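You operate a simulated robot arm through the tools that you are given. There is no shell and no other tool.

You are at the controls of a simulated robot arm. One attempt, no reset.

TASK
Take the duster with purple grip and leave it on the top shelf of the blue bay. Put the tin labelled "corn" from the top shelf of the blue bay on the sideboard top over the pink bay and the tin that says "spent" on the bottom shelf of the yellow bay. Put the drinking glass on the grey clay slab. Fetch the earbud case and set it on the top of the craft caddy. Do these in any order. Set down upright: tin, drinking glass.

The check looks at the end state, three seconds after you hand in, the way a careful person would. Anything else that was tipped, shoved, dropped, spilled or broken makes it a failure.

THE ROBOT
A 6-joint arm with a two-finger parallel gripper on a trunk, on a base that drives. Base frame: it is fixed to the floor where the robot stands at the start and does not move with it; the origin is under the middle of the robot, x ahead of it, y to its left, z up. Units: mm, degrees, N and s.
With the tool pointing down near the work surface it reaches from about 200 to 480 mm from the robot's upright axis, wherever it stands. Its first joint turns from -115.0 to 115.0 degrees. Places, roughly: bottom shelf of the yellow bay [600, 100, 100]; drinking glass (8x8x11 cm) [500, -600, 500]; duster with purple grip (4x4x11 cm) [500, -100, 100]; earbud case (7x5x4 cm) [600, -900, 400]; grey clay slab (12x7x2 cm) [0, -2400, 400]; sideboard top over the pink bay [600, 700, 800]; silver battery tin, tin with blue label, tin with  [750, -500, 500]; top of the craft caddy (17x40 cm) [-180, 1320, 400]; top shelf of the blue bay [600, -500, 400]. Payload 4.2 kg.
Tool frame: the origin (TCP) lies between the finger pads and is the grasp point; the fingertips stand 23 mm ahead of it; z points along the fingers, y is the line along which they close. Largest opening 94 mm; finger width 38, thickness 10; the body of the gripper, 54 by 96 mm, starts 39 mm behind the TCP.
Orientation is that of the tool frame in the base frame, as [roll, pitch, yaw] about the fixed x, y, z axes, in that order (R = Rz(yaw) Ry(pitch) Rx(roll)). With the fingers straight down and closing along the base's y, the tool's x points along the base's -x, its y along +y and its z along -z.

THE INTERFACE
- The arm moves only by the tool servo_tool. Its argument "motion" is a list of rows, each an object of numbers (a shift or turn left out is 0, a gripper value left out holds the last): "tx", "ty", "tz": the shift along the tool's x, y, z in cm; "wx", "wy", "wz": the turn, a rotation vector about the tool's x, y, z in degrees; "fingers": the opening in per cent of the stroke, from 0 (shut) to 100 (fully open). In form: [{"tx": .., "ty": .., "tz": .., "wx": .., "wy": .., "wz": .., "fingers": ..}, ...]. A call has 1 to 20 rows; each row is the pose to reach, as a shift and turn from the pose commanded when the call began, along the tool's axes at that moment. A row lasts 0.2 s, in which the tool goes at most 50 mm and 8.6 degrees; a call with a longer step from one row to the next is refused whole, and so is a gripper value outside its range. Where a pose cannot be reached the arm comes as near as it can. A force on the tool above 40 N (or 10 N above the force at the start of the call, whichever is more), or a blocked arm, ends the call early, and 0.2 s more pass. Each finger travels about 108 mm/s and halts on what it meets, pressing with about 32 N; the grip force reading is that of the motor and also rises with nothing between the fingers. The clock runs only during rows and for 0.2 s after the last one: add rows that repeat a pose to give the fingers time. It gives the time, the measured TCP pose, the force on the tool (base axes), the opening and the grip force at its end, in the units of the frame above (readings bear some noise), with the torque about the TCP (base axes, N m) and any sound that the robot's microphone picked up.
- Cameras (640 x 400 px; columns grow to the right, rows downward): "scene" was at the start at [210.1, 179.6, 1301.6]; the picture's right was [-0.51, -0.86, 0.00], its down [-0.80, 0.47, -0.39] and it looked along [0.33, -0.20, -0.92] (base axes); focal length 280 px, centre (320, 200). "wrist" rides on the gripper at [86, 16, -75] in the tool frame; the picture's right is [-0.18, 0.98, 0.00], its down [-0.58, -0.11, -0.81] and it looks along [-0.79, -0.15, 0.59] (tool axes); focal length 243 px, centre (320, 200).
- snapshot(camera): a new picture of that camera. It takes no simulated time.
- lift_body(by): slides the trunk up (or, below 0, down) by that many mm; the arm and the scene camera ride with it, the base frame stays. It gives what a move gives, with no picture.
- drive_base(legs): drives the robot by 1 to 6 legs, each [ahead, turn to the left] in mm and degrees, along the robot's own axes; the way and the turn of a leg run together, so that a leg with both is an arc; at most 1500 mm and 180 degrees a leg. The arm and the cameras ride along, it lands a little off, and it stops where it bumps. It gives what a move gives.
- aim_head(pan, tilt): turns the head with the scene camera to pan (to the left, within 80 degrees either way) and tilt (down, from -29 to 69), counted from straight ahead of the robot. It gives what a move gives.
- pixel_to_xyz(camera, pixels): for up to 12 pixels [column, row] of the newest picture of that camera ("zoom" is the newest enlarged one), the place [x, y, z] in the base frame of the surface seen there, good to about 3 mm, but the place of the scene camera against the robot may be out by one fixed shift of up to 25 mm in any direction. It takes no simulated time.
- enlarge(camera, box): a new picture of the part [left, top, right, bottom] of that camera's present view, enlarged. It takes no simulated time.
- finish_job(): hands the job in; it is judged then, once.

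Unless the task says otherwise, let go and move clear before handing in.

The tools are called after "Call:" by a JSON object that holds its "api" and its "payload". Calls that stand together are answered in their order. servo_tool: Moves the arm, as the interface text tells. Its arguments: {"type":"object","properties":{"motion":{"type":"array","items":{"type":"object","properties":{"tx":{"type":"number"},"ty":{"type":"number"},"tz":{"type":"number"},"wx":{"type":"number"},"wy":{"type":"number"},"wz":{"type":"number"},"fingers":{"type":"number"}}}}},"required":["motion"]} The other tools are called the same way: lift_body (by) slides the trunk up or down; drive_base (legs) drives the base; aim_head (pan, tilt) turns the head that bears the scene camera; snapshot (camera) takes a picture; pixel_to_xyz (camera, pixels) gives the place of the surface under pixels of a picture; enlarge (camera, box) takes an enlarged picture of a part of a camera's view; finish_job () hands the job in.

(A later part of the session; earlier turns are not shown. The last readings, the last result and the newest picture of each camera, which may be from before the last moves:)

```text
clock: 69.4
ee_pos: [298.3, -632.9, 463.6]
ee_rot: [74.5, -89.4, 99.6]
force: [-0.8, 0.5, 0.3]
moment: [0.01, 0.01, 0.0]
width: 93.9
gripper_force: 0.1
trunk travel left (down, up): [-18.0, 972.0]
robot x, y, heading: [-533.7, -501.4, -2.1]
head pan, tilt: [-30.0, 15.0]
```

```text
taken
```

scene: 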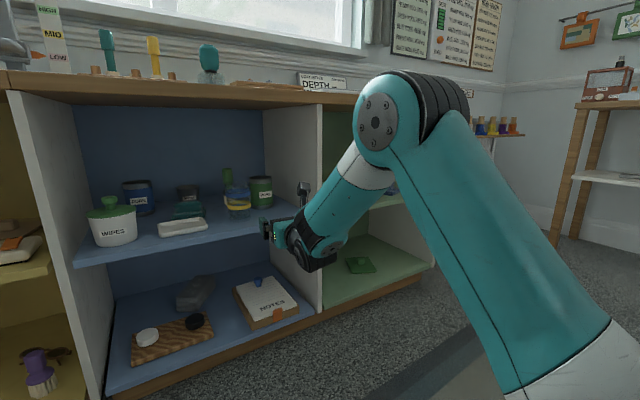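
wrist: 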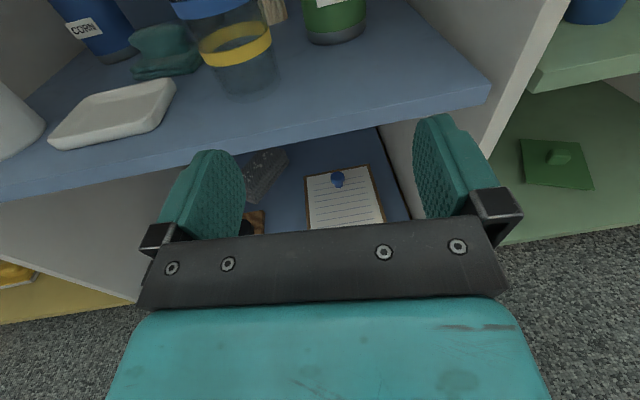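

The tool is now horizontal with the camera on top at (298,-633,464). Noted that the base met something behind at x≈-533, so I must not reverse more. Measuring the glass and neighbours with the wrist camera.

Call:
{"api": "pixel_to_xyz", "payload": {"camera": "wrist", "pixels": [[210, 58], [235, 62], [262, 48], [270, 75], [215, 8], [335, 40], [335, 15], [300, 75], [110, 110], [490, 92], [530, 60], [400, 60]]}}

Call:
{"api": "enlarge", "payload": {"camera": "wrist", "box": [100, 0, 420, 200]}}

Call:
{"api": "pixel_to_xyz", "payload": {"camera": "scene", "pixels": [[375, 120], [385, 85], [300, 250], [320, 240], [303, 187], [265, 230], [237, 205], [260, 192], [440, 100], [530, 300]]}}

```text
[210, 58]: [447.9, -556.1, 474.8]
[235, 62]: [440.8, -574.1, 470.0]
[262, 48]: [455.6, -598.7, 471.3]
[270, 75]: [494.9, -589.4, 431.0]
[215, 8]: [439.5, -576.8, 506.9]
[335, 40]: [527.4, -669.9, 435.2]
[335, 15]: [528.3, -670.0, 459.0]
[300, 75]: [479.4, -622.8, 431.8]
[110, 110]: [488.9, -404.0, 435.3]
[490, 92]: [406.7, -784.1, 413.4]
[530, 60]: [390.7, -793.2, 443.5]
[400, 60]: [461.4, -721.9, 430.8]
```

```text
2.00 times, centred on (260, 100) of wrist
```

zoom: 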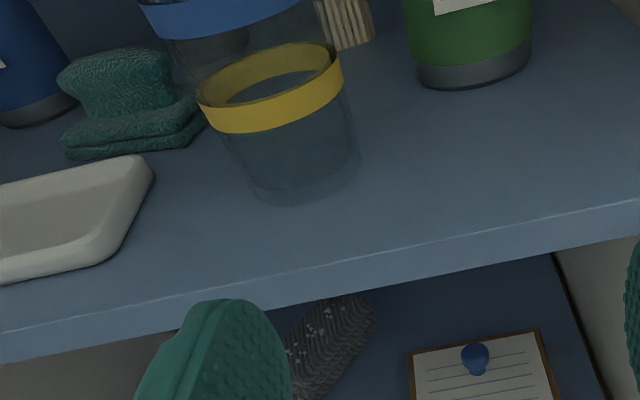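

```text
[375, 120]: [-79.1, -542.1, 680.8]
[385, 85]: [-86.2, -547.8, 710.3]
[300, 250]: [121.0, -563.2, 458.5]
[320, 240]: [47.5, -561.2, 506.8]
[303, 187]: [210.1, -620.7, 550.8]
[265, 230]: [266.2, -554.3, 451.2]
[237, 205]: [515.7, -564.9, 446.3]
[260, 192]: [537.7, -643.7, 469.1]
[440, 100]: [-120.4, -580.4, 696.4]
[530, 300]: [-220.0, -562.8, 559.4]
```

Wrist readings give shelf top z≈431 and the glass centre near (474,-577). I'll shift the tool laterally in line with the glass and up to z≈485, then creep the base forward 100 mm.

Call:
{"api": "servo_tool", "payload": {"motion": [{"ty": -2.2, "tx": 0.7}, {"ty": -4.4, "tx": 1.4}, {"ty": -6.7, "tx": 2.1}, {"ty": -6.7, "tx": 2.1}]}}

Call:
{"api": "drive_base", "payload": {"legs": [[100, 0]]}}

Call:
{"api": "snapshot", "payload": {"camera": "wrist"}}

Call:
{"api": "snapshot", "payload": {"camera": "scene"}}

```text
clock: 70.4
ee_pos: [303.3, -548.4, 483.6]
ee_rot: [-131.5, -89.4, -50.2]
force: [0.7, -0.6, 0.6]
moment: [-0.03, -0.01, -0.02]
width: 94.1
gripper_force: 0.0
trunk travel left (down, up): [-18.0, 972.0]
robot x, y, heading: [-534.1, -503.8, -2.2]
head pan, tilt: [-30.0, 15.0]
```

```text
clock: 71.6
ee_pos: [407.8, -551.0, 483.5]
ee_rot: [-131.7, -89.4, -49.9]
force: [-0.7, -0.5, 0.2]
moment: [0.01, 0.01, -0.01]
width: 94.0
gripper_force: 0.2
trunk travel left (down, up): [-18.0, 972.0]
robot x, y, heading: [-428.3, -505.3, -2.0]
head pan, tilt: [-30.0, 15.0]
```

```text
taken
```

wrist: 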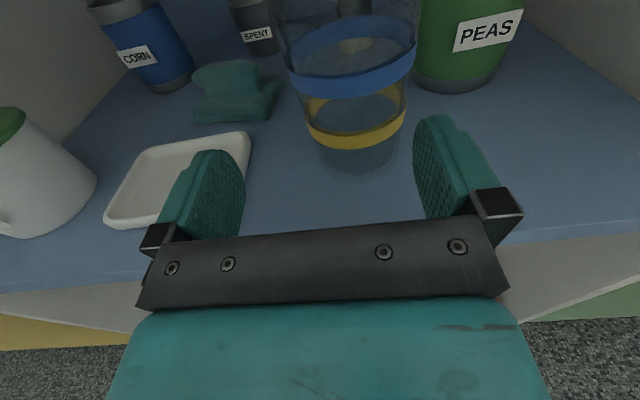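

```text
taken
```

scene: 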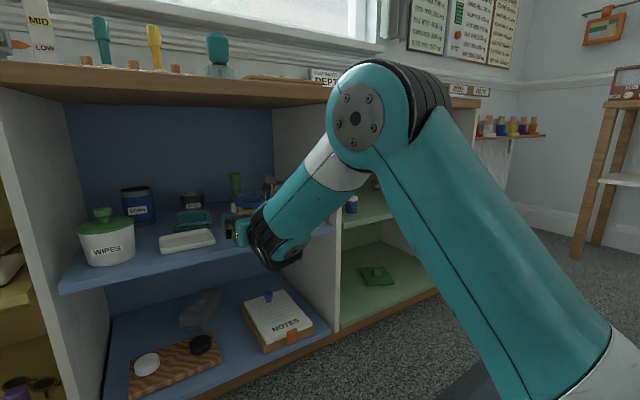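

Gripper is now at (408,-551) and the glass sits slightly right of centre in the wrist view (355,110). Measuring it again.

Call:
{"api": "pixel_to_xyz", "payload": {"camera": "wrist", "pixels": [[290, 85], [355, 92], [412, 65], [310, 130], [355, 145], [402, 118], [360, 170], [330, 160], [395, 155], [445, 80], [200, 190], [300, 200]]}}

Call:
{"api": "enlarge", "payload": {"camera": "wrist", "box": [200, 0, 520, 200]}}

```text
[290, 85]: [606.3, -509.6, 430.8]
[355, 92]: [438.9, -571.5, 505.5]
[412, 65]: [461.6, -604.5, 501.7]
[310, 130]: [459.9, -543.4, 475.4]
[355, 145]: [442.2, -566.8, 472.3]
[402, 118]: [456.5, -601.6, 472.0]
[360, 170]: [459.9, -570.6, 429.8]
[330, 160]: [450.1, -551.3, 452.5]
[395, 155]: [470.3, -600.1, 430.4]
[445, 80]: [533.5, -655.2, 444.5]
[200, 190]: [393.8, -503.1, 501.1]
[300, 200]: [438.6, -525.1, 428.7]
```

```text
2.00 times, centred on (360, 100) of wrist
```

zoom: 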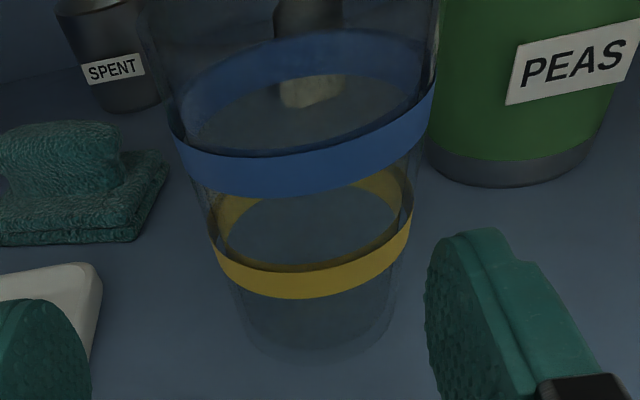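

The glass fits a circle centred at (475,-573.5), radius 34 at grip height. Moving 20.6 mm right in tool y, then 68 mm forward.

Call:
{"api": "servo_tool", "payload": {"motion": [{"ty": 1.0}, {"ty": 2.06}, {"ty": 2.06, "tz": 2}, {"ty": 2.06, "tz": 4}, {"ty": 2.06, "tz": 5.5}, {"ty": 2.06, "tz": 6.8}, {"ty": 2.06, "tz": 6.8}]}}

Call:
{"api": "snapshot", "payload": {"camera": "wrist"}}

```text
clock: 73.2
ee_pos: [475.3, -572.9, 484.7]
ee_rot: [-132.9, -89.3, -48.8]
force: [0.3, 0.7, 0.6]
moment: [0.02, 0.0, 0.04]
width: 93.9
gripper_force: 0.0
trunk travel left (down, up): [-18.0, 972.0]
robot x, y, heading: [-425.1, -507.9, -1.9]
head pan, tilt: [-30.0, 15.0]
```

```text
taken
```

wrist: 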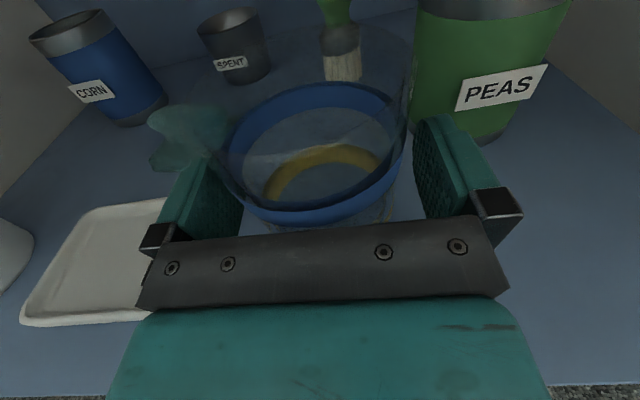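

Glass is between the pads. Closing the fingers.

Call:
{"api": "servo_tool", "payload": {"motion": [{"fingers": 85}, {"fingers": 60}, {"fingers": 60}, {"fingers": 60}]}}

Call:
{"api": "snapshot", "payload": {"camera": "wrist"}}

```text
clock: 74.2
ee_pos: [476.2, -572.6, 483.4]
ee_rot: [-131.2, -89.4, -50.4]
force: [1.7, -1.2, 0.2]
moment: [0.07, -0.04, -0.02]
width: 67.1
gripper_force: 31.7
trunk travel left (down, up): [-18.0, 972.0]
robot x, y, heading: [-428.4, -505.3, -2.2]
head pan, tilt: [-30.0, 15.0]
```

```text
taken
```

wrist: 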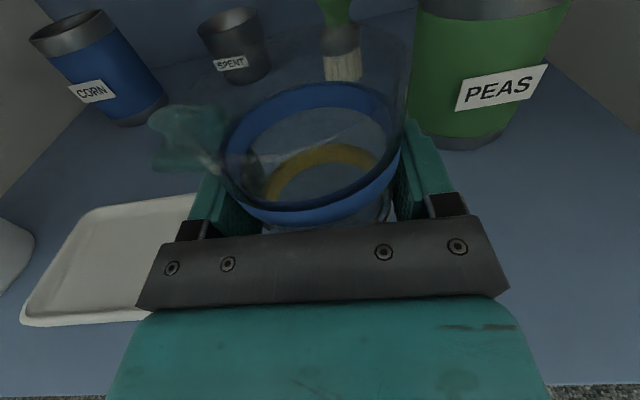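

Gripped at 67 mm with 32 N. I'll note the tins' positions from this view, then lift slowly.

Call:
{"api": "pixel_to_xyz", "payload": {"camera": "wrist", "pixels": [[105, 118], [142, 122], [166, 100], [130, 95], [33, 42], [110, 25], [245, 82], [270, 68], [225, 70], [198, 38], [262, 30], [230, 45]]}}

Call:
{"api": "servo_tool", "payload": {"motion": [{"tx": 0.5}, {"tx": 1}, {"tx": 2}, {"tx": 3}, {"tx": 4.5}, {"tx": 4.5}]}}

Call:
{"api": "snapshot", "payload": {"camera": "wrist"}}

```text
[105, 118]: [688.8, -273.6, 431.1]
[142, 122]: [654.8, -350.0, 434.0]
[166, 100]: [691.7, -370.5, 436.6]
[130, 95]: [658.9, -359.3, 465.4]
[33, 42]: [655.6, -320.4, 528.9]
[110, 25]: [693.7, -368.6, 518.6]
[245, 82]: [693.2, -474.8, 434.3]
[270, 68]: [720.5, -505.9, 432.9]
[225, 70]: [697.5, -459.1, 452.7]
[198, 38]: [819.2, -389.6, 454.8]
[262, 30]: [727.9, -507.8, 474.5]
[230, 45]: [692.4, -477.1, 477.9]
```

```text
clock: 75.6
ee_pos: [475.3, -572.3, 527.2]
ee_rot: [-115.2, -89.3, -66.6]
force: [0.7, 1.3, -2.5]
moment: [0.0, 0.03, -0.01]
width: 67.1
gripper_force: 32.7
trunk travel left (down, up): [-18.0, 972.0]
robot x, y, heading: [-428.4, -506.9, -1.9]
head pan, tilt: [-30.0, 15.0]
```

```text
taken
```

wrist: 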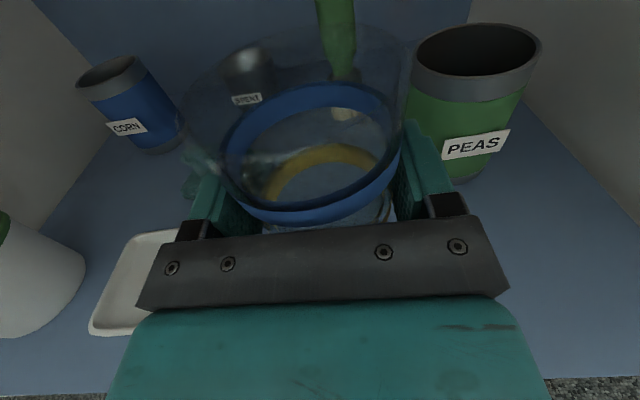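

Glass is lifted cleanly. Backing the base ~85 mm (limit behind at -533), then retracting the arm to get clear of the bay.

Call:
{"api": "drive_base", "payload": {"legs": [[-85, 0]]}}

Call:
{"api": "servo_tool", "payload": {"motion": [{"tz": -2}, {"tz": -4}, {"tz": -6}, {"tz": -7.5}, {"tz": -7.5}]}}

Call:
{"api": "snapshot", "payload": {"camera": "wrist"}}

```text
clock: 76.6
ee_pos: [393.6, -570.3, 527.0]
ee_rot: [-114.5, -89.2, -67.5]
force: [0.7, -0.3, -2.5]
moment: [0.03, 0.0, -0.04]
width: 67.1
gripper_force: 32.4
trunk travel left (down, up): [-18.0, 972.0]
robot x, y, heading: [-510.7, -506.7, -1.9]
head pan, tilt: [-30.0, 15.0]
```

```text
clock: 77.8
ee_pos: [317.0, -566.2, 527.9]
ee_rot: [-114.0, -89.1, -68.1]
force: [0.4, 0.4, -1.8]
moment: [-0.02, 0.02, -0.03]
width: 67.3
gripper_force: 31.8
trunk travel left (down, up): [-18.0, 972.0]
robot x, y, heading: [-512.9, -503.6, -2.4]
head pan, tilt: [-30.0, 15.0]
```

```text
taken
```

wrist: 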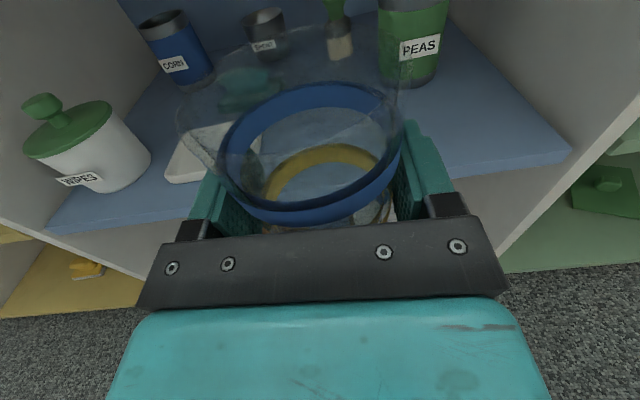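

Glass is clear of the bay (far edge ≈357 < 395). Since there's an obstacle behind, I'll arc forward-right gently rather than spin in place.

Call:
{"api": "drive_base", "payload": {"legs": [[110, -30], [100, -43]]}}

Call:
{"api": "aim_head", "payload": {"pan": 0, "tilt": 10}}

Call:
{"api": "snapshot", "payload": {"camera": "scene"}}

Call:
{"api": "snapshot", "payload": {"camera": "wrist"}}

```text
clock: 81.7
ee_pos: [-171.6, -1427.7, 527.4]
ee_rot: [-114.8, -89.3, -140.6]
force: [0.0, -0.1, -2.3]
moment: [0.02, -0.01, 0.01]
width: 67.1
gripper_force: 32.3
trunk travel left (down, up): [-18.0, 972.0]
robot x, y, heading: [-347.7, -613.0, -75.5]
head pan, tilt: [-30.0, 15.0]
```

```text
clock: 82.7
ee_pos: [-171.2, -1427.0, 527.7]
ee_rot: [-115.3, -89.1, -140.2]
force: [-0.2, -0.2, -1.9]
moment: [0.01, -0.06, 0.0]
width: 67.2
gripper_force: 31.9
trunk travel left (down, up): [-18.0, 972.0]
robot x, y, heading: [-344.3, -615.8, -75.3]
head pan, tilt: [0.0, 10.0]
```

```text
taken
```

scene: 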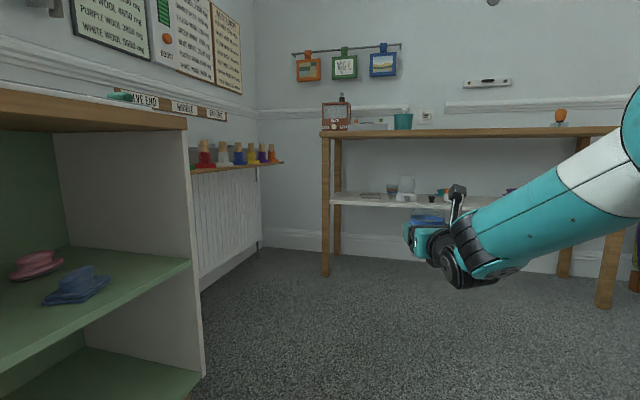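

```text
taken
```

wrist: 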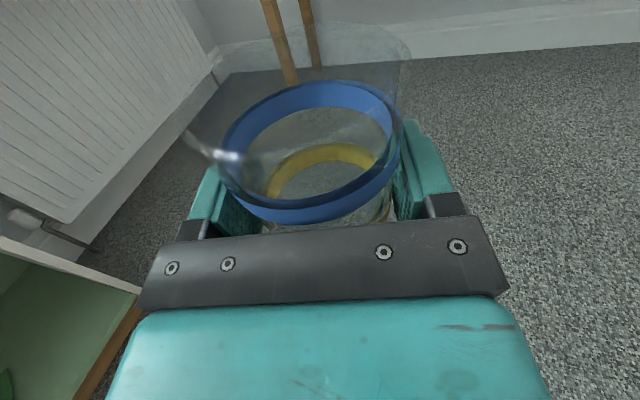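

Robot at (-346,-614) heading -75; the console is ahead with slab ~960 mm from the TCP. Driving 680 mm forward with a slight right turn, then measuring with the wrist camera.

Call:
{"api": "drive_base", "payload": {"legs": [[680, -1]]}}

Call:
{"api": "snapshot", "payload": {"camera": "wrist"}}

Call:
{"api": "snapshot", "payload": {"camera": "scene"}}

```text
clock: 86.5
ee_pos: [-39.0, -2110.3, 527.6]
ee_rot: [-115.2, -89.3, -142.4]
force: [0.2, 0.6, -1.8]
moment: [0.02, 0.02, -0.03]
width: 67.0
gripper_force: 31.8
trunk travel left (down, up): [-18.0, 972.0]
robot x, y, heading: [-183.7, -1288.1, -77.7]
head pan, tilt: [0.0, 10.0]
```

```text
taken
```

wrist: 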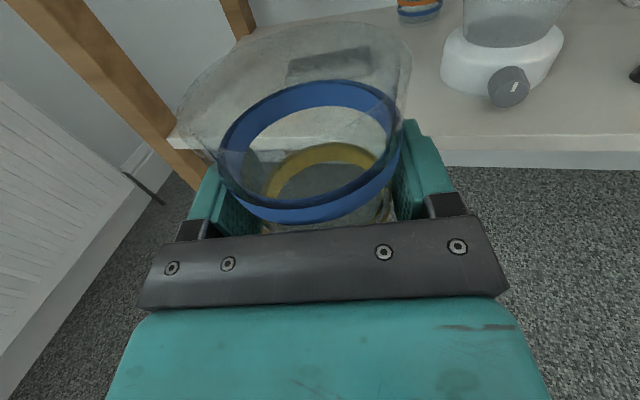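

```text
taken
```

scene: 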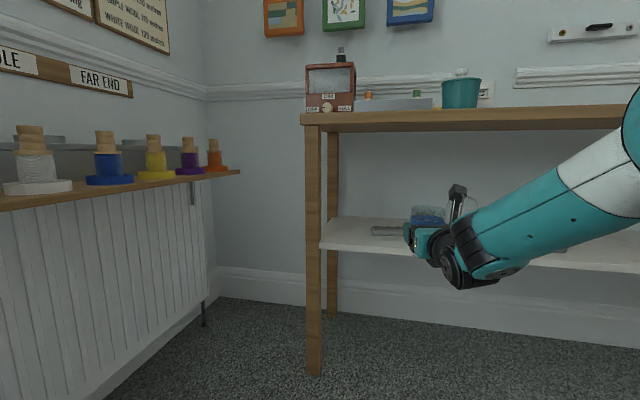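

The slab is visible through the glass in the wrist view at (330,65). Measuring its corners and shelf.

Call:
{"api": "enlarge", "payload": {"camera": "wrist", "box": [220, 20, 460, 170]}}

Call:
{"api": "pixel_to_xyz", "payload": {"camera": "wrist", "pixels": [[330, 65], [291, 62], [289, 80], [367, 49], [370, 67], [330, 72], [420, 110], [430, 140], [450, 80], [510, 85], [165, 120], [416, 14]]}}

```text
2.67 times, centred on (340, 95) of wrist
```

zoom: 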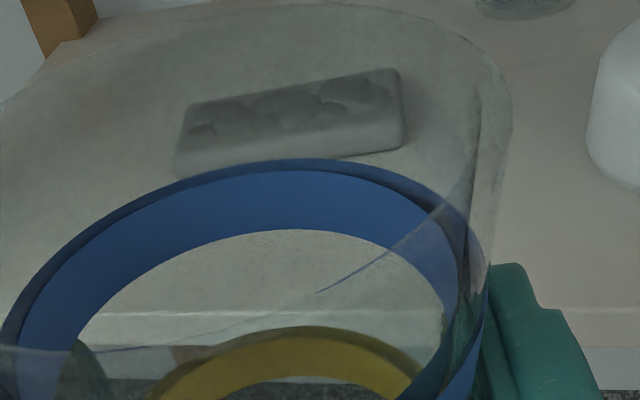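

```text
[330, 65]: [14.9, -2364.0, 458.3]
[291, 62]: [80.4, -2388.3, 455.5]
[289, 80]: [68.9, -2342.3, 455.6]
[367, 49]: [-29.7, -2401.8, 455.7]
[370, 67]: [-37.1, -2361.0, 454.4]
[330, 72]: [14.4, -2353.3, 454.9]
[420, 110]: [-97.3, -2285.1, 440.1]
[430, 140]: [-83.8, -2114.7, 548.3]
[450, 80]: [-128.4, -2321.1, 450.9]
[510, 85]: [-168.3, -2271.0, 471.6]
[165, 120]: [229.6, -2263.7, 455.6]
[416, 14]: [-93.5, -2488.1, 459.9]
```

Call:
{"api": "pixel_to_xyz", "payload": {"camera": "zoom", "pixels": [[190, 98], [178, 160], [176, 172], [180, 178], [396, 66], [404, 140], [402, 152], [405, 118], [290, 84], [290, 155], [290, 125], [230, 130]]}}

```text
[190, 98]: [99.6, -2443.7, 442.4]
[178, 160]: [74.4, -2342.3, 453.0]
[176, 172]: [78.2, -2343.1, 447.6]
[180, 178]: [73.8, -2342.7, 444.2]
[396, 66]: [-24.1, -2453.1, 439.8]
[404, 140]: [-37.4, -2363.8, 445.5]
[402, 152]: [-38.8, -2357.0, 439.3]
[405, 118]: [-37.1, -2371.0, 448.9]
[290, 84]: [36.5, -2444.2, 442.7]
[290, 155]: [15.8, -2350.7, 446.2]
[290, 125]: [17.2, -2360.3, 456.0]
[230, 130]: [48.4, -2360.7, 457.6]
```

Slab front edge runs from (76,-2342) to (-38,-2358), about 115×56 mm rotated ~8°, centre ≈ (23,-2378), top z≈457. I'll drive 195 mm forward with the glass 17 mm above slab height, then fine-place.

Call:
{"api": "drive_base", "payload": {"legs": [[100, 0], [90, 0]]}}

Call:
{"api": "snapshot", "payload": {"camera": "wrist"}}

Call:
{"api": "enlarge", "payload": {"camera": "wrist", "box": [180, 60, 420, 230]}}

```text
clock: 88.3
ee_pos: [0.7, -2292.2, 527.4]
ee_rot: [-115.5, -89.1, -142.1]
force: [0.3, -0.3, -1.5]
moment: [-0.03, 0.01, 0.03]
width: 66.9
gripper_force: 32.0
trunk travel left (down, up): [-18.0, 972.0]
robot x, y, heading: [-143.0, -1471.6, -77.6]
head pan, tilt: [0.0, 10.0]
```

```text
taken
```

wrist: 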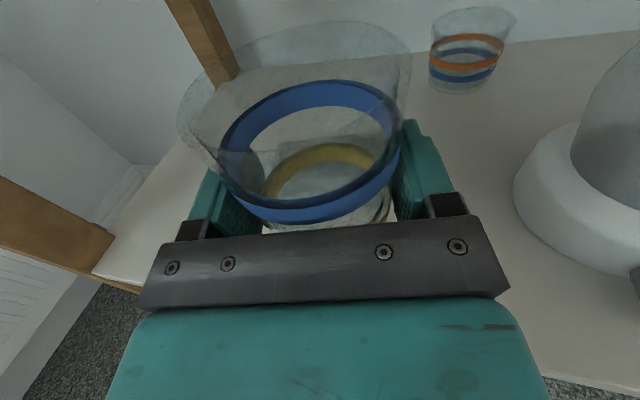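

```text
2.35 times, centred on (300, 145) of wrist
```

zoom: 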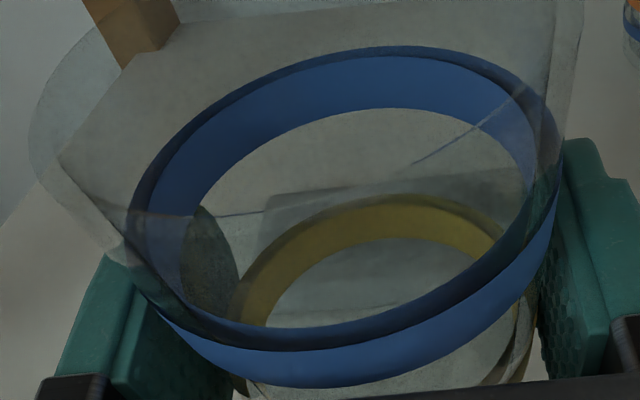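

Call:
{"api": "pixel_to_xyz", "payload": {"camera": "zoom", "pixels": [[268, 200], [300, 200], [330, 185], [400, 180], [470, 175], [510, 180], [330, 290], [380, 280], [280, 240], [330, 305], [400, 300], [440, 290]]}}

```text
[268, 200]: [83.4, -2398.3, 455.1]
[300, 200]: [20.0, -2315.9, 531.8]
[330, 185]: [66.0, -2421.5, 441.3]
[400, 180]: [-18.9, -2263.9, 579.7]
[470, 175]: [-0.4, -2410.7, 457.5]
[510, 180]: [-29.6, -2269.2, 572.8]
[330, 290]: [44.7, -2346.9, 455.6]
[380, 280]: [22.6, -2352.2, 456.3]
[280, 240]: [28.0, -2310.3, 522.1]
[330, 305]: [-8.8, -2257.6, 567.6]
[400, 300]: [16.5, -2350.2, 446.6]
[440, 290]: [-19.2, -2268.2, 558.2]
```

Slab positions agree; the centre is (23,-2379). Moving forward 89 mm and 3 mm left, still 17 mm above.

Call:
{"api": "servo_tool", "payload": {"motion": [{"tz": 2.5, "ty": -0.1}, {"tz": 5, "ty": -0.2}, {"tz": 7, "ty": -0.3}, {"tz": 8.95, "ty": -0.3}, {"tz": 8.95, "ty": -0.3}]}}

Call:
{"api": "snapshot", "payload": {"camera": "wrist"}}

Call:
{"api": "snapshot", "payload": {"camera": "scene"}}

```text
clock: 89.5
ee_pos: [24.6, -2378.8, 528.6]
ee_rot: [-109.8, -89.0, -148.0]
force: [-0.7, -0.5, -1.7]
moment: [0.01, -0.04, -0.01]
width: 67.2
gripper_force: 31.7
trunk travel left (down, up): [-18.0, 972.0]
robot x, y, heading: [-143.3, -1479.1, -77.3]
head pan, tilt: [0.0, 10.0]
```

```text
taken
```

wrist: 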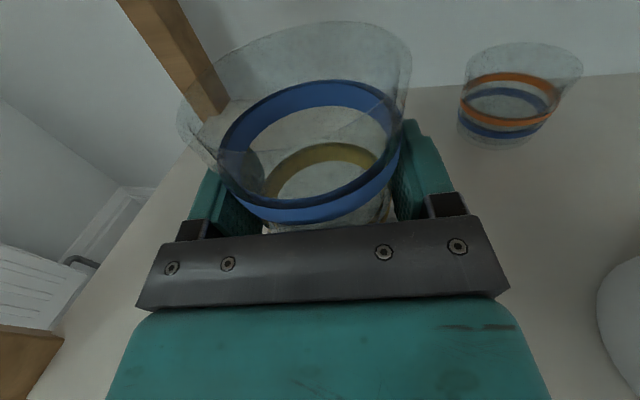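

```text
taken
```

scene: 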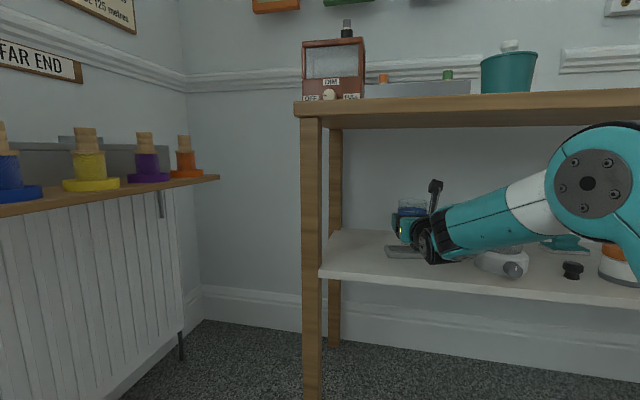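

Over the slab centre. Lowering slowly toward z≈511.

Call:
{"api": "servo_tool", "payload": {"motion": [{"tx": -0.4}, {"tx": -0.8}, {"tx": -1.1}, {"tx": -1.3}, {"tx": -1.5}, {"tx": -1.6}, {"tx": -1.7}]}}

Call:
{"api": "enlarge", "payload": {"camera": "scene", "box": [340, 160, 500, 280]}}

```text
clock: 91.1
ee_pos: [23.6, -2378.9, 510.3]
ee_rot: [-115.8, -89.1, -141.7]
force: [-0.4, 0.3, -2.1]
moment: [0.0, 0.04, 0.02]
width: 67.2
gripper_force: 32.1
trunk travel left (down, up): [-18.0, 972.0]
robot x, y, heading: [-145.8, -1477.1, -77.5]
head pan, tilt: [0.0, 10.0]
```

```text
3.33 times, centred on (420, 220) of scene
```

zoom: 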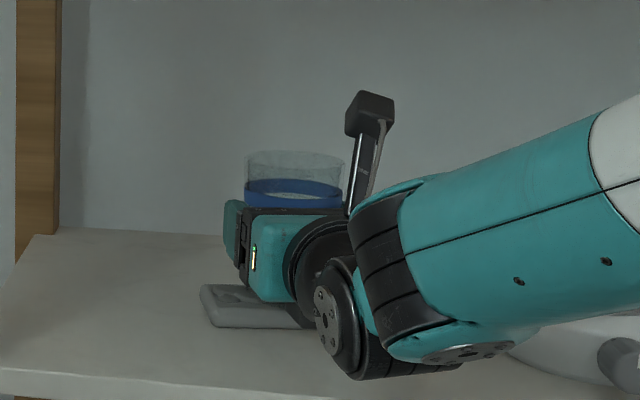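

Still full weight on the tool, no contact yet; continuing down in 1 mm steps.

Call:
{"api": "servo_tool", "payload": {"motion": [{"tx": -0.1}, {"tx": -0.2}, {"tx": -0.3}]}}

```text
clock: 91.9
ee_pos: [23.5, -2379.2, 509.0]
ee_rot: [-107.0, -89.3, -150.6]
force: [0.8, -1.5, 4.4]
moment: [0.1, 0.0, -0.01]
width: 67.2
gripper_force: 32.0
trunk travel left (down, up): [-18.0, 972.0]
robot x, y, heading: [-142.0, -1474.9, -77.4]
head pan, tilt: [0.0, 10.0]
```

Contact made (+4.4 N). Opening the fingers gently.

Call:
{"api": "servo_tool", "payload": {"motion": [{"fingers": 74}, {"fingers": 80}, {"fingers": 90}, {"fingers": 100}, {"fingers": 100}]}}

Call:
{"api": "snapshot", "payload": {"camera": "wrist"}}

Call:
{"api": "enlarge", "payload": {"camera": "scene", "box": [340, 160, 500, 280]}}

```text
clock: 93.1
ee_pos: [24.6, -2378.8, 507.6]
ee_rot: [-115.1, -89.2, -142.5]
force: [0.3, -0.5, 0.3]
moment: [-0.02, -0.01, 0.0]
width: 94.1
gripper_force: 0.0
trunk travel left (down, up): [-18.0, 972.0]
robot x, y, heading: [-142.7, -1477.9, -77.7]
head pan, tilt: [0.0, 10.0]
```

```text
taken
```

wrist: 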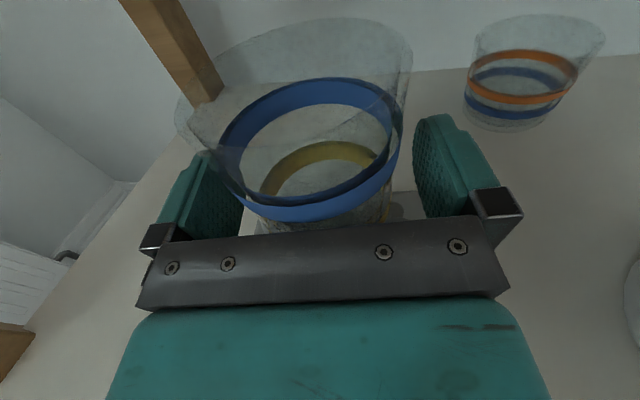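

```text
3.33 times, centred on (420, 220) of scene
```

zoom: 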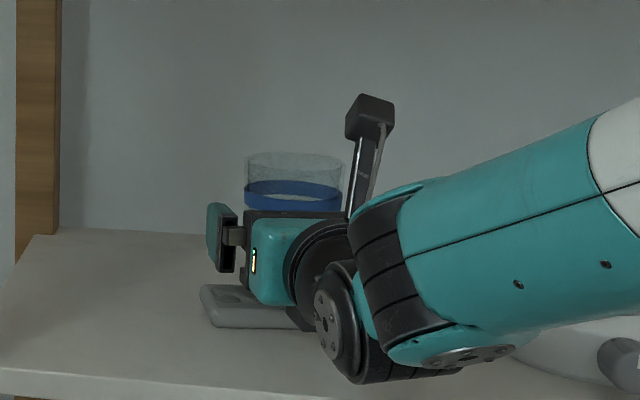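

Glass stands on the slab. Retreating the tool straight back 90 mm, then viewing.

Call:
{"api": "servo_tool", "payload": {"motion": [{"tz": -2}, {"tz": -4}, {"tz": -6}, {"tz": -8}, {"tz": -9}]}}

Call:
{"api": "drive_base", "payload": {"legs": [[-150, 0]]}}

Call:
{"api": "snapshot", "payload": {"camera": "wrist"}}

Call:
{"api": "enlarge", "payload": {"camera": "scene", "box": [280, 120, 520, 300]}}

```text
clock: 94.3
ee_pos: [2.6, -2290.6, 508.2]
ee_rot: [-112.9, -89.2, -144.7]
force: [-0.1, 0.1, -0.1]
moment: [0.01, 0.03, -0.02]
width: 93.9
gripper_force: 0.1
trunk travel left (down, up): [-18.0, 972.0]
robot x, y, heading: [-142.8, -1472.0, -77.6]
head pan, tilt: [0.0, 10.0]
```

```text
clock: 95.7
ee_pos: [-28.6, -2148.3, 508.6]
ee_rot: [-115.3, -89.2, -142.3]
force: [0.1, -0.7, -0.4]
moment: [0.02, 0.01, -0.02]
width: 94.2
gripper_force: 0.0
trunk travel left (down, up): [-18.0, 972.0]
robot x, y, heading: [-173.1, -1329.7, -77.3]
head pan, tilt: [0.0, 10.0]
```

```text
taken
```

wrist: 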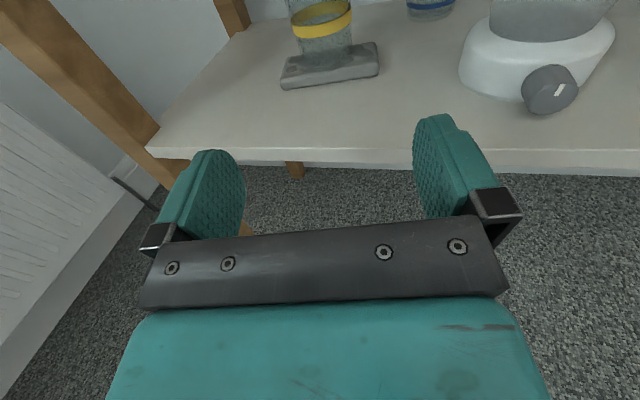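

```text
2.22 times, centred on (400, 210) of scene
```

zoom: 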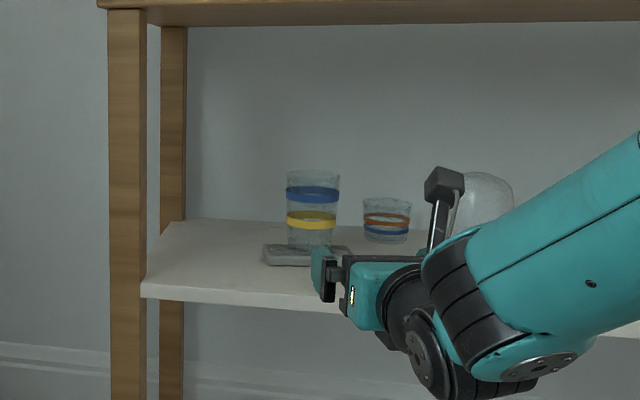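

Glass stands upright, centred on the slab. Next is the earbud case; first look toward the room side (-x) to know how much space exists for turning.

Call:
{"api": "aim_head", "payload": {"pan": -80, "tilt": 15}}

Call:
{"api": "snapshot", "payload": {"camera": "scene"}}

```text
clock: 97.2
ee_pos: [-27.7, -2148.8, 508.4]
ee_rot: [-115.2, -89.3, -142.3]
force: [0.1, 0.6, 0.5]
moment: [0.01, 0.0, -0.03]
width: 94.2
gripper_force: 0.1
trunk travel left (down, up): [-18.0, 972.0]
robot x, y, heading: [-175.2, -1332.1, -77.8]
head pan, tilt: [-80.0, 15.0]
```

```text
taken
```

scene: 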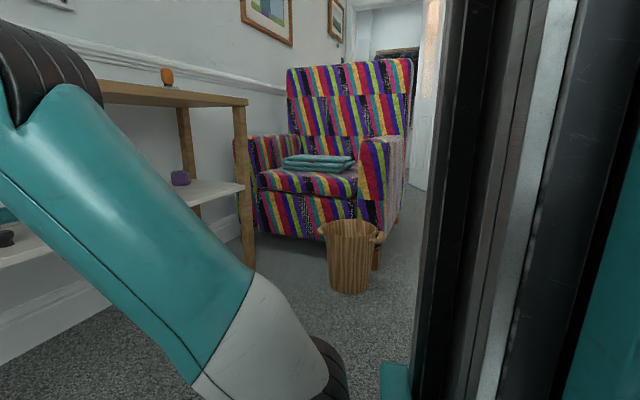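

Call:
{"api": "pixel_to_xyz", "payload": {"camera": "scene", "pixels": [[350, 285], [325, 240], [378, 240], [395, 200], [245, 260]]}}

Call:
{"api": "drive_base", "payload": {"legs": [[-350, 0]]}}

```text
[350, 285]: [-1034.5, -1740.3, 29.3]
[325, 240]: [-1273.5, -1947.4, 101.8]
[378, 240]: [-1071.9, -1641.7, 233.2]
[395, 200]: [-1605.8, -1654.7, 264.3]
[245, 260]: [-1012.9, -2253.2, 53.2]
```

```text
clock: 99.4
ee_pos: [-99.5, -1813.1, 508.9]
ee_rot: [-115.2, -89.1, -142.1]
force: [0.3, 0.0, -0.5]
moment: [0.0, -0.03, -0.04]
width: 94.0
gripper_force: 0.1
trunk travel left (down, up): [-18.0, 972.0]
robot x, y, heading: [-251.7, -998.1, -77.4]
head pan, tilt: [-80.0, 15.0]
```

Turning right to heading ≈-140 to see what lies behind (-x side).

Call:
{"api": "drive_base", "payload": {"legs": [[0, -70]]}}

Call:
{"api": "aim_head", "payload": {"pan": -45, "tilt": 20}}

Call:
{"api": "snapshot", "payload": {"camera": "scene"}}

Call:
{"api": "aim_head", "payload": {"pan": -75, "tilt": 20}}

Call:
{"api": "snapshot", "payload": {"camera": "scene"}}

```text
clock: 102.9
ee_pos: [-976.2, -1395.4, 508.0]
ee_rot: [-115.6, -89.2, 146.9]
force: [0.0, -0.8, -0.5]
moment: [0.01, 0.0, -0.05]
width: 93.9
gripper_force: 0.1
trunk travel left (down, up): [-18.0, 972.0]
robot x, y, heading: [-250.6, -993.6, -148.8]
head pan, tilt: [-80.0, 15.0]
```

```text
clock: 104.0
ee_pos: [-976.0, -1394.6, 507.6]
ee_rot: [-115.8, -89.1, 146.9]
force: [-0.3, 0.3, 0.6]
moment: [0.0, -0.02, -0.02]
width: 94.0
gripper_force: 0.1
trunk travel left (down, up): [-18.0, 972.0]
robot x, y, heading: [-249.3, -999.2, -148.6]
head pan, tilt: [-45.0, 20.0]
```

```text
taken
```

scene: 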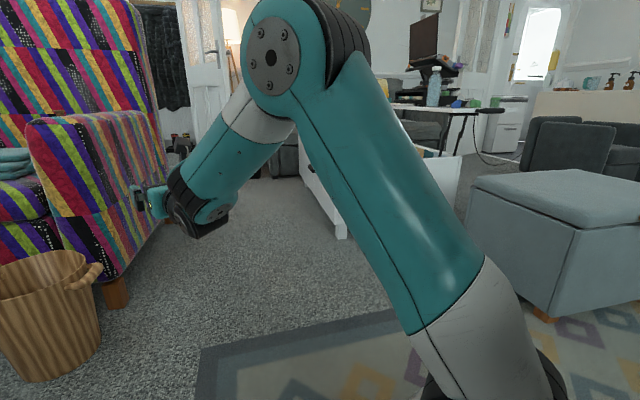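

```text
clock: 104.9
ee_pos: [-977.5, -1395.3, 508.6]
ee_rot: [-115.5, -89.2, 146.5]
force: [-1.0, 0.2, -0.3]
moment: [-0.02, 0.01, 0.0]
width: 93.8
gripper_force: 0.0
trunk travel left (down, up): [-18.0, 972.0]
robot x, y, heading: [-252.4, -998.0, -148.6]
head pan, tilt: [-75.0, 20.0]
```

```text
taken
```

scene: 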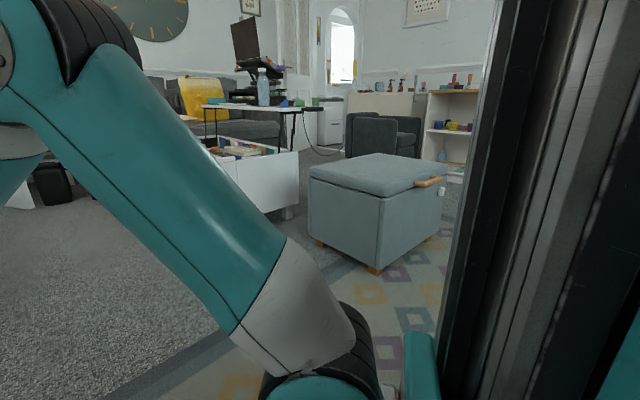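

A grey ottoman is what I bumped. Measuring its corners and the open drawer.

Call:
{"api": "pixel_to_xyz", "payload": {"camera": "scene", "pixels": [[376, 262], [312, 235], [440, 228], [376, 190], [318, 165], [441, 185], [290, 205], [250, 190], [222, 155]]}}

Call:
{"api": "enlarge", "payload": {"camera": "scene", "box": [290, 130, 470, 290]}}

```text
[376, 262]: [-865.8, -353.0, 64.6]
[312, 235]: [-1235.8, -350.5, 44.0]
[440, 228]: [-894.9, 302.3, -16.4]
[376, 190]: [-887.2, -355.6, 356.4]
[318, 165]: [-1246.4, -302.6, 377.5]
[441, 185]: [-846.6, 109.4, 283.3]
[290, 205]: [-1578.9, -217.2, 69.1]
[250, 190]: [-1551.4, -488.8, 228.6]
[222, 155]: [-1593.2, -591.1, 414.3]
```

```text
2.50 times, centred on (380, 210) of scene
```

zoom: 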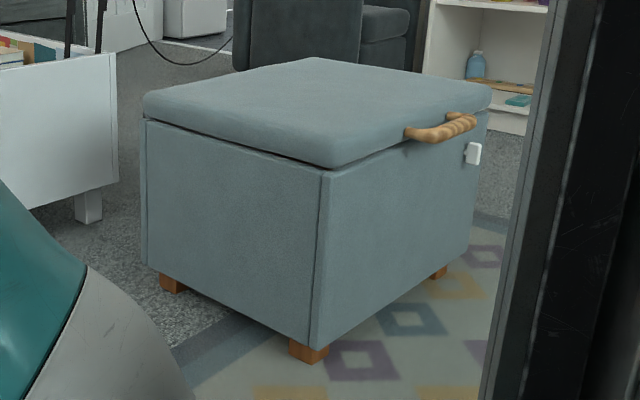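

The ottoman occupies x −866…−1246, y>−353, so the floor at y≈−900 is free. I'll turn to heading ~165°, drive 300 mm, then swing left around to face the green bay.

Call:
{"api": "drive_base", "payload": {"legs": [[0, -46], [300, 0]]}}

Call:
{"api": "drive_base", "payload": {"legs": [[0, 100], [0, 95]]}}

Call:
{"api": "aim_head", "payload": {"pan": -10, "tilt": 15}}

Call:
{"api": "snapshot", "payload": {"camera": "wrist"}}

Call:
{"api": "snapshot", "payload": {"camera": "scene"}}

```text
clock: 109.1
ee_pos: [-1339.3, -665.8, 506.6]
ee_rot: [-115.4, -89.2, 100.3]
force: [-0.9, -0.2, -0.2]
moment: [0.01, -0.03, -0.01]
width: 93.9
gripper_force: 0.1
trunk travel left (down, up): [-18.0, 972.0]
robot x, y, heading: [-547.4, -914.1, 164.8]
head pan, tilt: [-75.0, 20.0]
```

```text
clock: 117.9
ee_pos: [285.3, -892.4, 507.8]
ee_rot: [-115.2, -89.2, -61.0]
force: [-0.7, 0.2, -0.4]
moment: [-0.04, 0.02, 0.03]
width: 94.5
gripper_force: 0.1
trunk travel left (down, up): [-18.0, 972.0]
robot x, y, heading: [-550.5, -912.0, 3.8]
head pan, tilt: [-75.0, 20.0]
```

```text
clock: 119.2
ee_pos: [284.9, -892.9, 508.1]
ee_rot: [-115.0, -89.2, -61.1]
force: [0.1, -0.5, 0.2]
moment: [-0.04, 0.01, 0.04]
width: 93.9
gripper_force: 0.0
trunk travel left (down, up): [-18.0, 972.0]
robot x, y, heading: [-546.6, -915.8, 3.9]
head pan, tilt: [-10.0, 15.0]
```

```text
taken
```

wrist: 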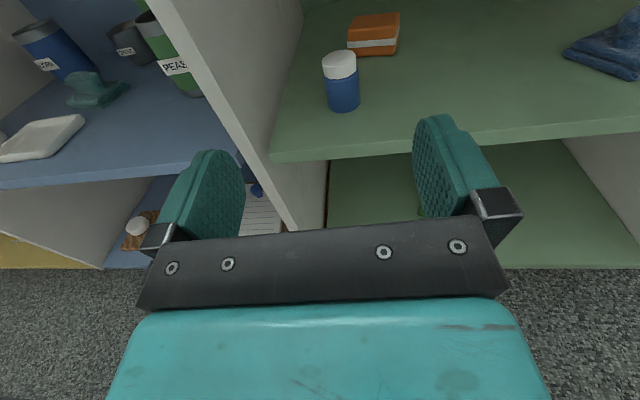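

```text
taken
```

scene: 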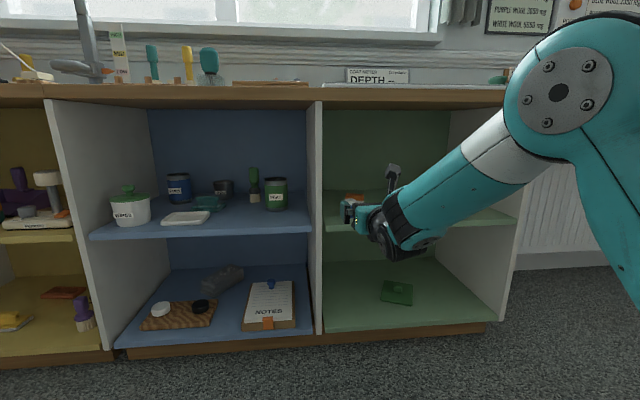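

Facing the green bay; the earbud case at (374,35) and the blue/white bottle at (342,80) are in the wrist view. Measuring.

Call:
{"api": "enlarge", "payload": {"camera": "wrist", "box": [280, 0, 480, 140]}}

Call:
{"api": "pixel_to_xyz", "payload": {"camera": "wrist", "pixels": [[374, 22], [374, 42], [350, 45], [396, 42], [352, 33], [399, 18], [372, 52], [342, 60], [342, 100], [275, 155], [450, 100], [285, 120]]}}

```text
2.86 times, centred on (380, 70) of wrist
```

zoom: 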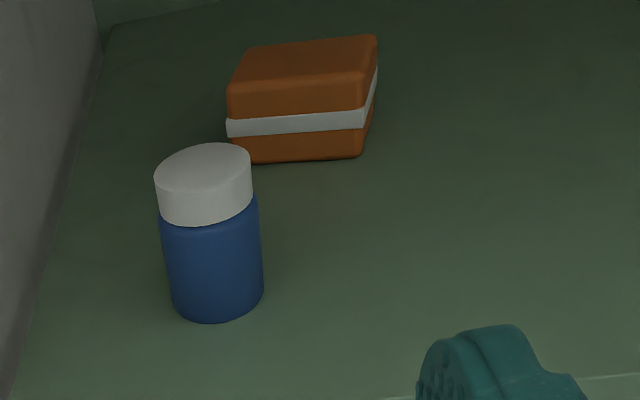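

```text
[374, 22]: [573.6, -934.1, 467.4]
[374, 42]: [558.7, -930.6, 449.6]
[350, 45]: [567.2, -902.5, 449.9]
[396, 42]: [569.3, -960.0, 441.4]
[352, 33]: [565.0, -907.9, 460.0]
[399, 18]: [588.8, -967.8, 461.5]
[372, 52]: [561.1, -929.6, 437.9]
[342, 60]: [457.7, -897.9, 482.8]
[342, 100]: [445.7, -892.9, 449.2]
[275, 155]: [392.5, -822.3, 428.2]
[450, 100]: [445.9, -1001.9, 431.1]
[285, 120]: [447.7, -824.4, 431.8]
```

The case front is near x≈560, y −902…−963, top z≈468; the bottle in front means I should come in pitched ~40° down, above the bottle. Checking case orientation more exactly.

Call:
{"api": "pixel_to_xyz", "payload": {"camera": "zoom", "pixels": [[238, 128], [270, 126], [300, 124], [330, 122], [360, 118], [235, 85], [362, 90], [250, 50], [372, 42], [310, 65], [376, 85], [205, 160]]}}

```text
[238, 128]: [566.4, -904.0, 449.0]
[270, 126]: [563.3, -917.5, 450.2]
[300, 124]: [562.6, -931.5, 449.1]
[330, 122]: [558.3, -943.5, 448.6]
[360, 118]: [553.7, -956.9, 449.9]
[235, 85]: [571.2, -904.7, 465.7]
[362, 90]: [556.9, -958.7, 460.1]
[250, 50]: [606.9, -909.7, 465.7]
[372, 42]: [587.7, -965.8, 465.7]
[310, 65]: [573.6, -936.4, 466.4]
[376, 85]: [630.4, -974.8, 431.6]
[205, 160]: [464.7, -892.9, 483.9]
```

The case is turned about 14°: its front face normal suggests approaching at yaw ≈ −14°, centre ≈ (579,−935), top 467. I'll re-orient the tool (yaw −14°, pitch 40° down) out here and raise it before driving in.

Call:
{"api": "servo_tool", "payload": {"motion": [{"wx": -6, "tz": -1.7, "ty": 1.2, "tx": 1.7}, {"wx": -12, "tz": -3.4, "ty": 2.5, "tx": 3.4}, {"wx": -18.2, "tz": -5.2, "ty": 3.8, "tx": 5.2}, {"wx": -18.2, "tz": -5.2, "ty": 3.8, "tx": 5.2}]}}

Call:
{"api": "servo_tool", "payload": {"motion": [{"wy": -8}, {"wy": -16}, {"wy": -24}, {"wy": -32}, {"wy": -40}, {"wy": -40}]}}

Call:
{"api": "snapshot", "payload": {"camera": "wrist"}}

Call:
{"api": "snapshot", "payload": {"camera": "scene"}}

```text
clock: 120.2
ee_pos: [233.5, -935.2, 558.7]
ee_rot: [-132.0, -89.1, -62.3]
force: [0.0, -0.4, 0.2]
moment: [0.0, -0.03, 0.01]
width: 93.9
gripper_force: 0.0
trunk travel left (down, up): [-18.0, 972.0]
robot x, y, heading: [-545.8, -912.3, 3.9]
head pan, tilt: [-10.0, 15.0]
```

```text
clock: 121.7
ee_pos: [235.3, -935.4, 561.1]
ee_rot: [-179.1, -49.3, -15.0]
force: [-0.4, 0.0, 0.7]
moment: [-0.02, 0.01, -0.01]
width: 94.0
gripper_force: 0.1
trunk travel left (down, up): [-18.0, 972.0]
robot x, y, heading: [-543.0, -915.5, 3.9]
head pan, tilt: [-10.0, 15.0]
```

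```text
taken
```

wrist: 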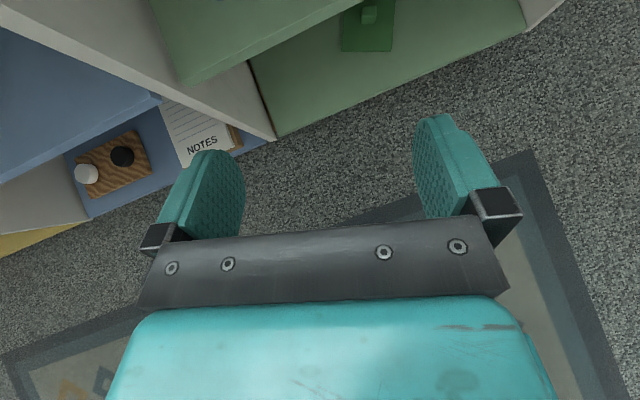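

```text
taken
```

scene: 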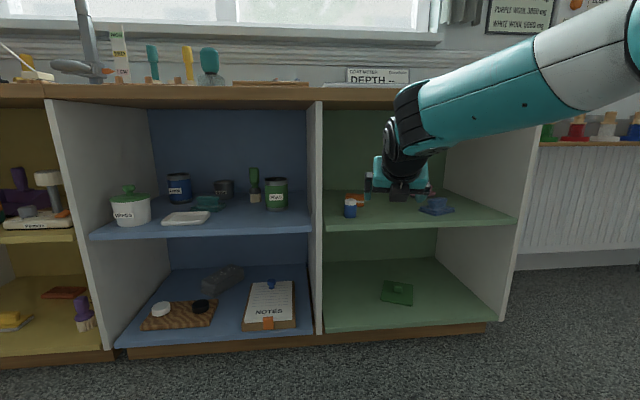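

Orientation is right ([-179,-49,-15]). Before driving in, I'll check where the wrist/forearm lies laterally relative to the partition wall.

Call:
{"api": "pixel_to_xyz", "payload": {"camera": "scene", "pixels": [[392, 130], [388, 160], [400, 100], [420, 110], [480, 95], [378, 170], [400, 190], [320, 140], [430, 165], [320, 230]]}}

Call:
{"api": "enlarge", "payload": {"camera": "scene", "box": [320, 60, 520, 240]}}

```text
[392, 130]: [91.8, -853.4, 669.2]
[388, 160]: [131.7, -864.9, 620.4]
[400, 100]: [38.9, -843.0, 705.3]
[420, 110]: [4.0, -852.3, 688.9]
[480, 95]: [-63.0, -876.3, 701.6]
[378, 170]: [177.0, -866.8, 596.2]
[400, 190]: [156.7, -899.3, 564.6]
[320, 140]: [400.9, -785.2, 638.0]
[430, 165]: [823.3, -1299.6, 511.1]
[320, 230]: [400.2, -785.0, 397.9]
```

```text
2.22 times, centred on (420, 150) of scene
```

zoom: 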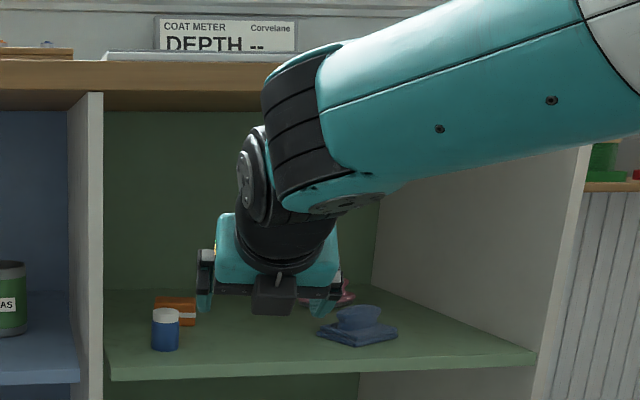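

The wrist's left side is at y≈−860 vs partition face ≈−815, adequate. Driving 230 mm forward.

Call:
{"api": "drive_base", "payload": {"legs": [[130, -2], [100, -1]]}}

Call:
{"api": "snapshot", "payload": {"camera": "wrist"}}

Call:
{"api": "snapshot", "payload": {"camera": "scene"}}

```text
clock: 123.7
ee_pos: [465.5, -968.5, 560.3]
ee_rot: [-179.1, -49.4, -18.1]
force: [0.8, 0.2, -0.4]
moment: [-0.01, -0.02, 0.03]
width: 94.1
gripper_force: 0.0
trunk travel left (down, up): [-18.0, 972.0]
robot x, y, heading: [-313.1, -906.3, 0.8]
head pan, tilt: [-10.0, 15.0]
```

```text
taken
```

wrist: 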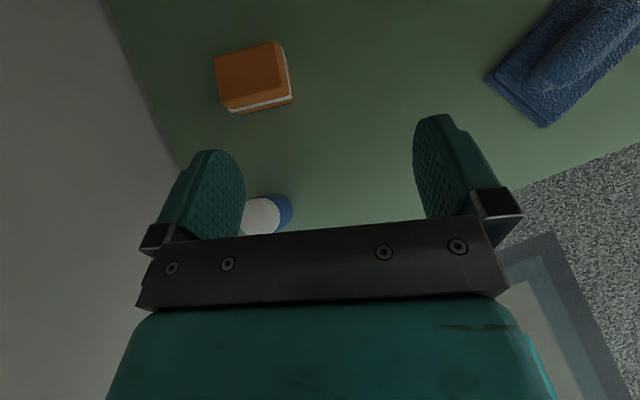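

```text
taken
```

scene: 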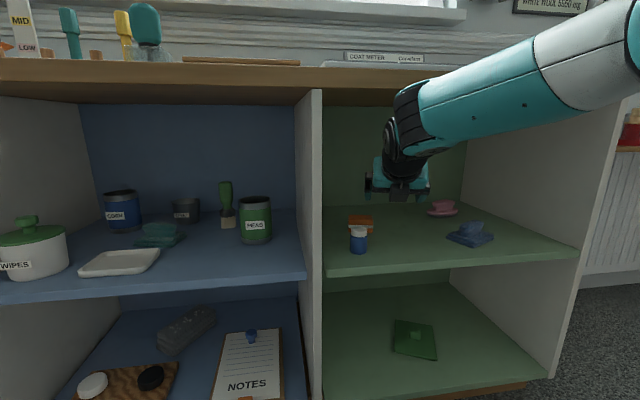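

Now the case is at (255,75) in the wrist view. Measuring its corners for alignment.

Call:
{"api": "enlarge", "payload": {"camera": "wrist", "box": [170, 10, 350, 130]}}

Call:
{"api": "pixel_to_xyz", "payload": {"camera": "wrist", "pixels": [[219, 60], [275, 46], [284, 88], [230, 102], [250, 75], [232, 110], [290, 100], [262, 105], [290, 75], [255, 215], [285, 215], [330, 150]]}}

```text
3.33 times, centred on (260, 70) of wrist
```

zoom: 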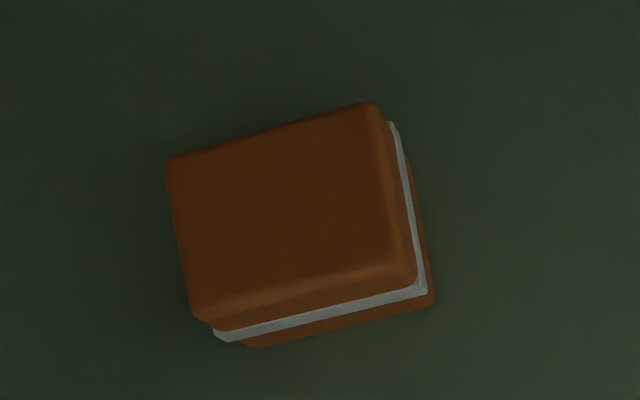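

```text
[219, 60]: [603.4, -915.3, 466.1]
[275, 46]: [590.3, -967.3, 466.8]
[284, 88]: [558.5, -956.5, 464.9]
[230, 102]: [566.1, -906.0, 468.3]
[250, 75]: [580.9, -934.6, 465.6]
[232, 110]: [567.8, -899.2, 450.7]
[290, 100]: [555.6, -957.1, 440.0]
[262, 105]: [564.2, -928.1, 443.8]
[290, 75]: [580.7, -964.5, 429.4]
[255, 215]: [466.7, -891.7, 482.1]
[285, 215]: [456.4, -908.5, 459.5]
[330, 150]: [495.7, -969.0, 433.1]
```

Case centre (579.6,−936), yaw −14°. Moving to a pregrasp point 90 mm short along the tool axis with a +4° yaw correction.

Call:
{"api": "servo_tool", "payload": {"motion": [{"tx": -0.2, "ty": -2, "tz": 1.5, "wx": 1, "wz": -0.9}, {"tx": -0.5, "ty": -4, "tz": 3, "wx": 2, "wz": -1.7}, {"tx": -0.88, "ty": -6.13, "tz": 4.76, "wx": 3, "wz": -2.6}, {"tx": -0.88, "ty": -6.13, "tz": 4.76, "wx": 3, "wz": -2.6}]}}

Call:
{"api": "snapshot", "payload": {"camera": "wrist"}}

```text
clock: 124.7
ee_pos: [515.8, -913.3, 522.8]
ee_rot: [-179.1, -49.5, -14.0]
force: [0.3, -0.1, -0.8]
moment: [-0.01, 0.02, 0.01]
width: 93.8
gripper_force: 0.0
trunk travel left (down, up): [-18.0, 972.0]
robot x, y, heading: [-312.7, -905.5, 1.0]
head pan, tilt: [-10.0, 15.0]
```

```text
taken
```

wrist: 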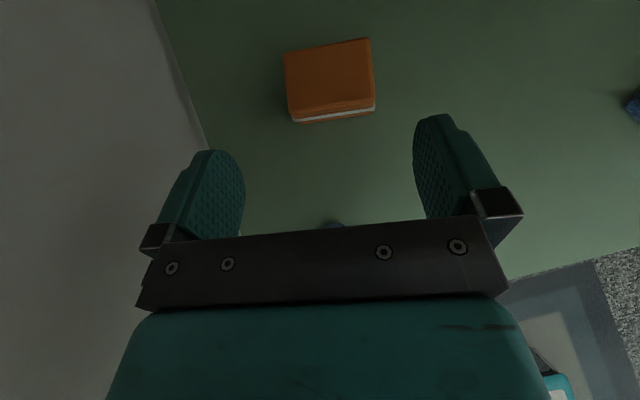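

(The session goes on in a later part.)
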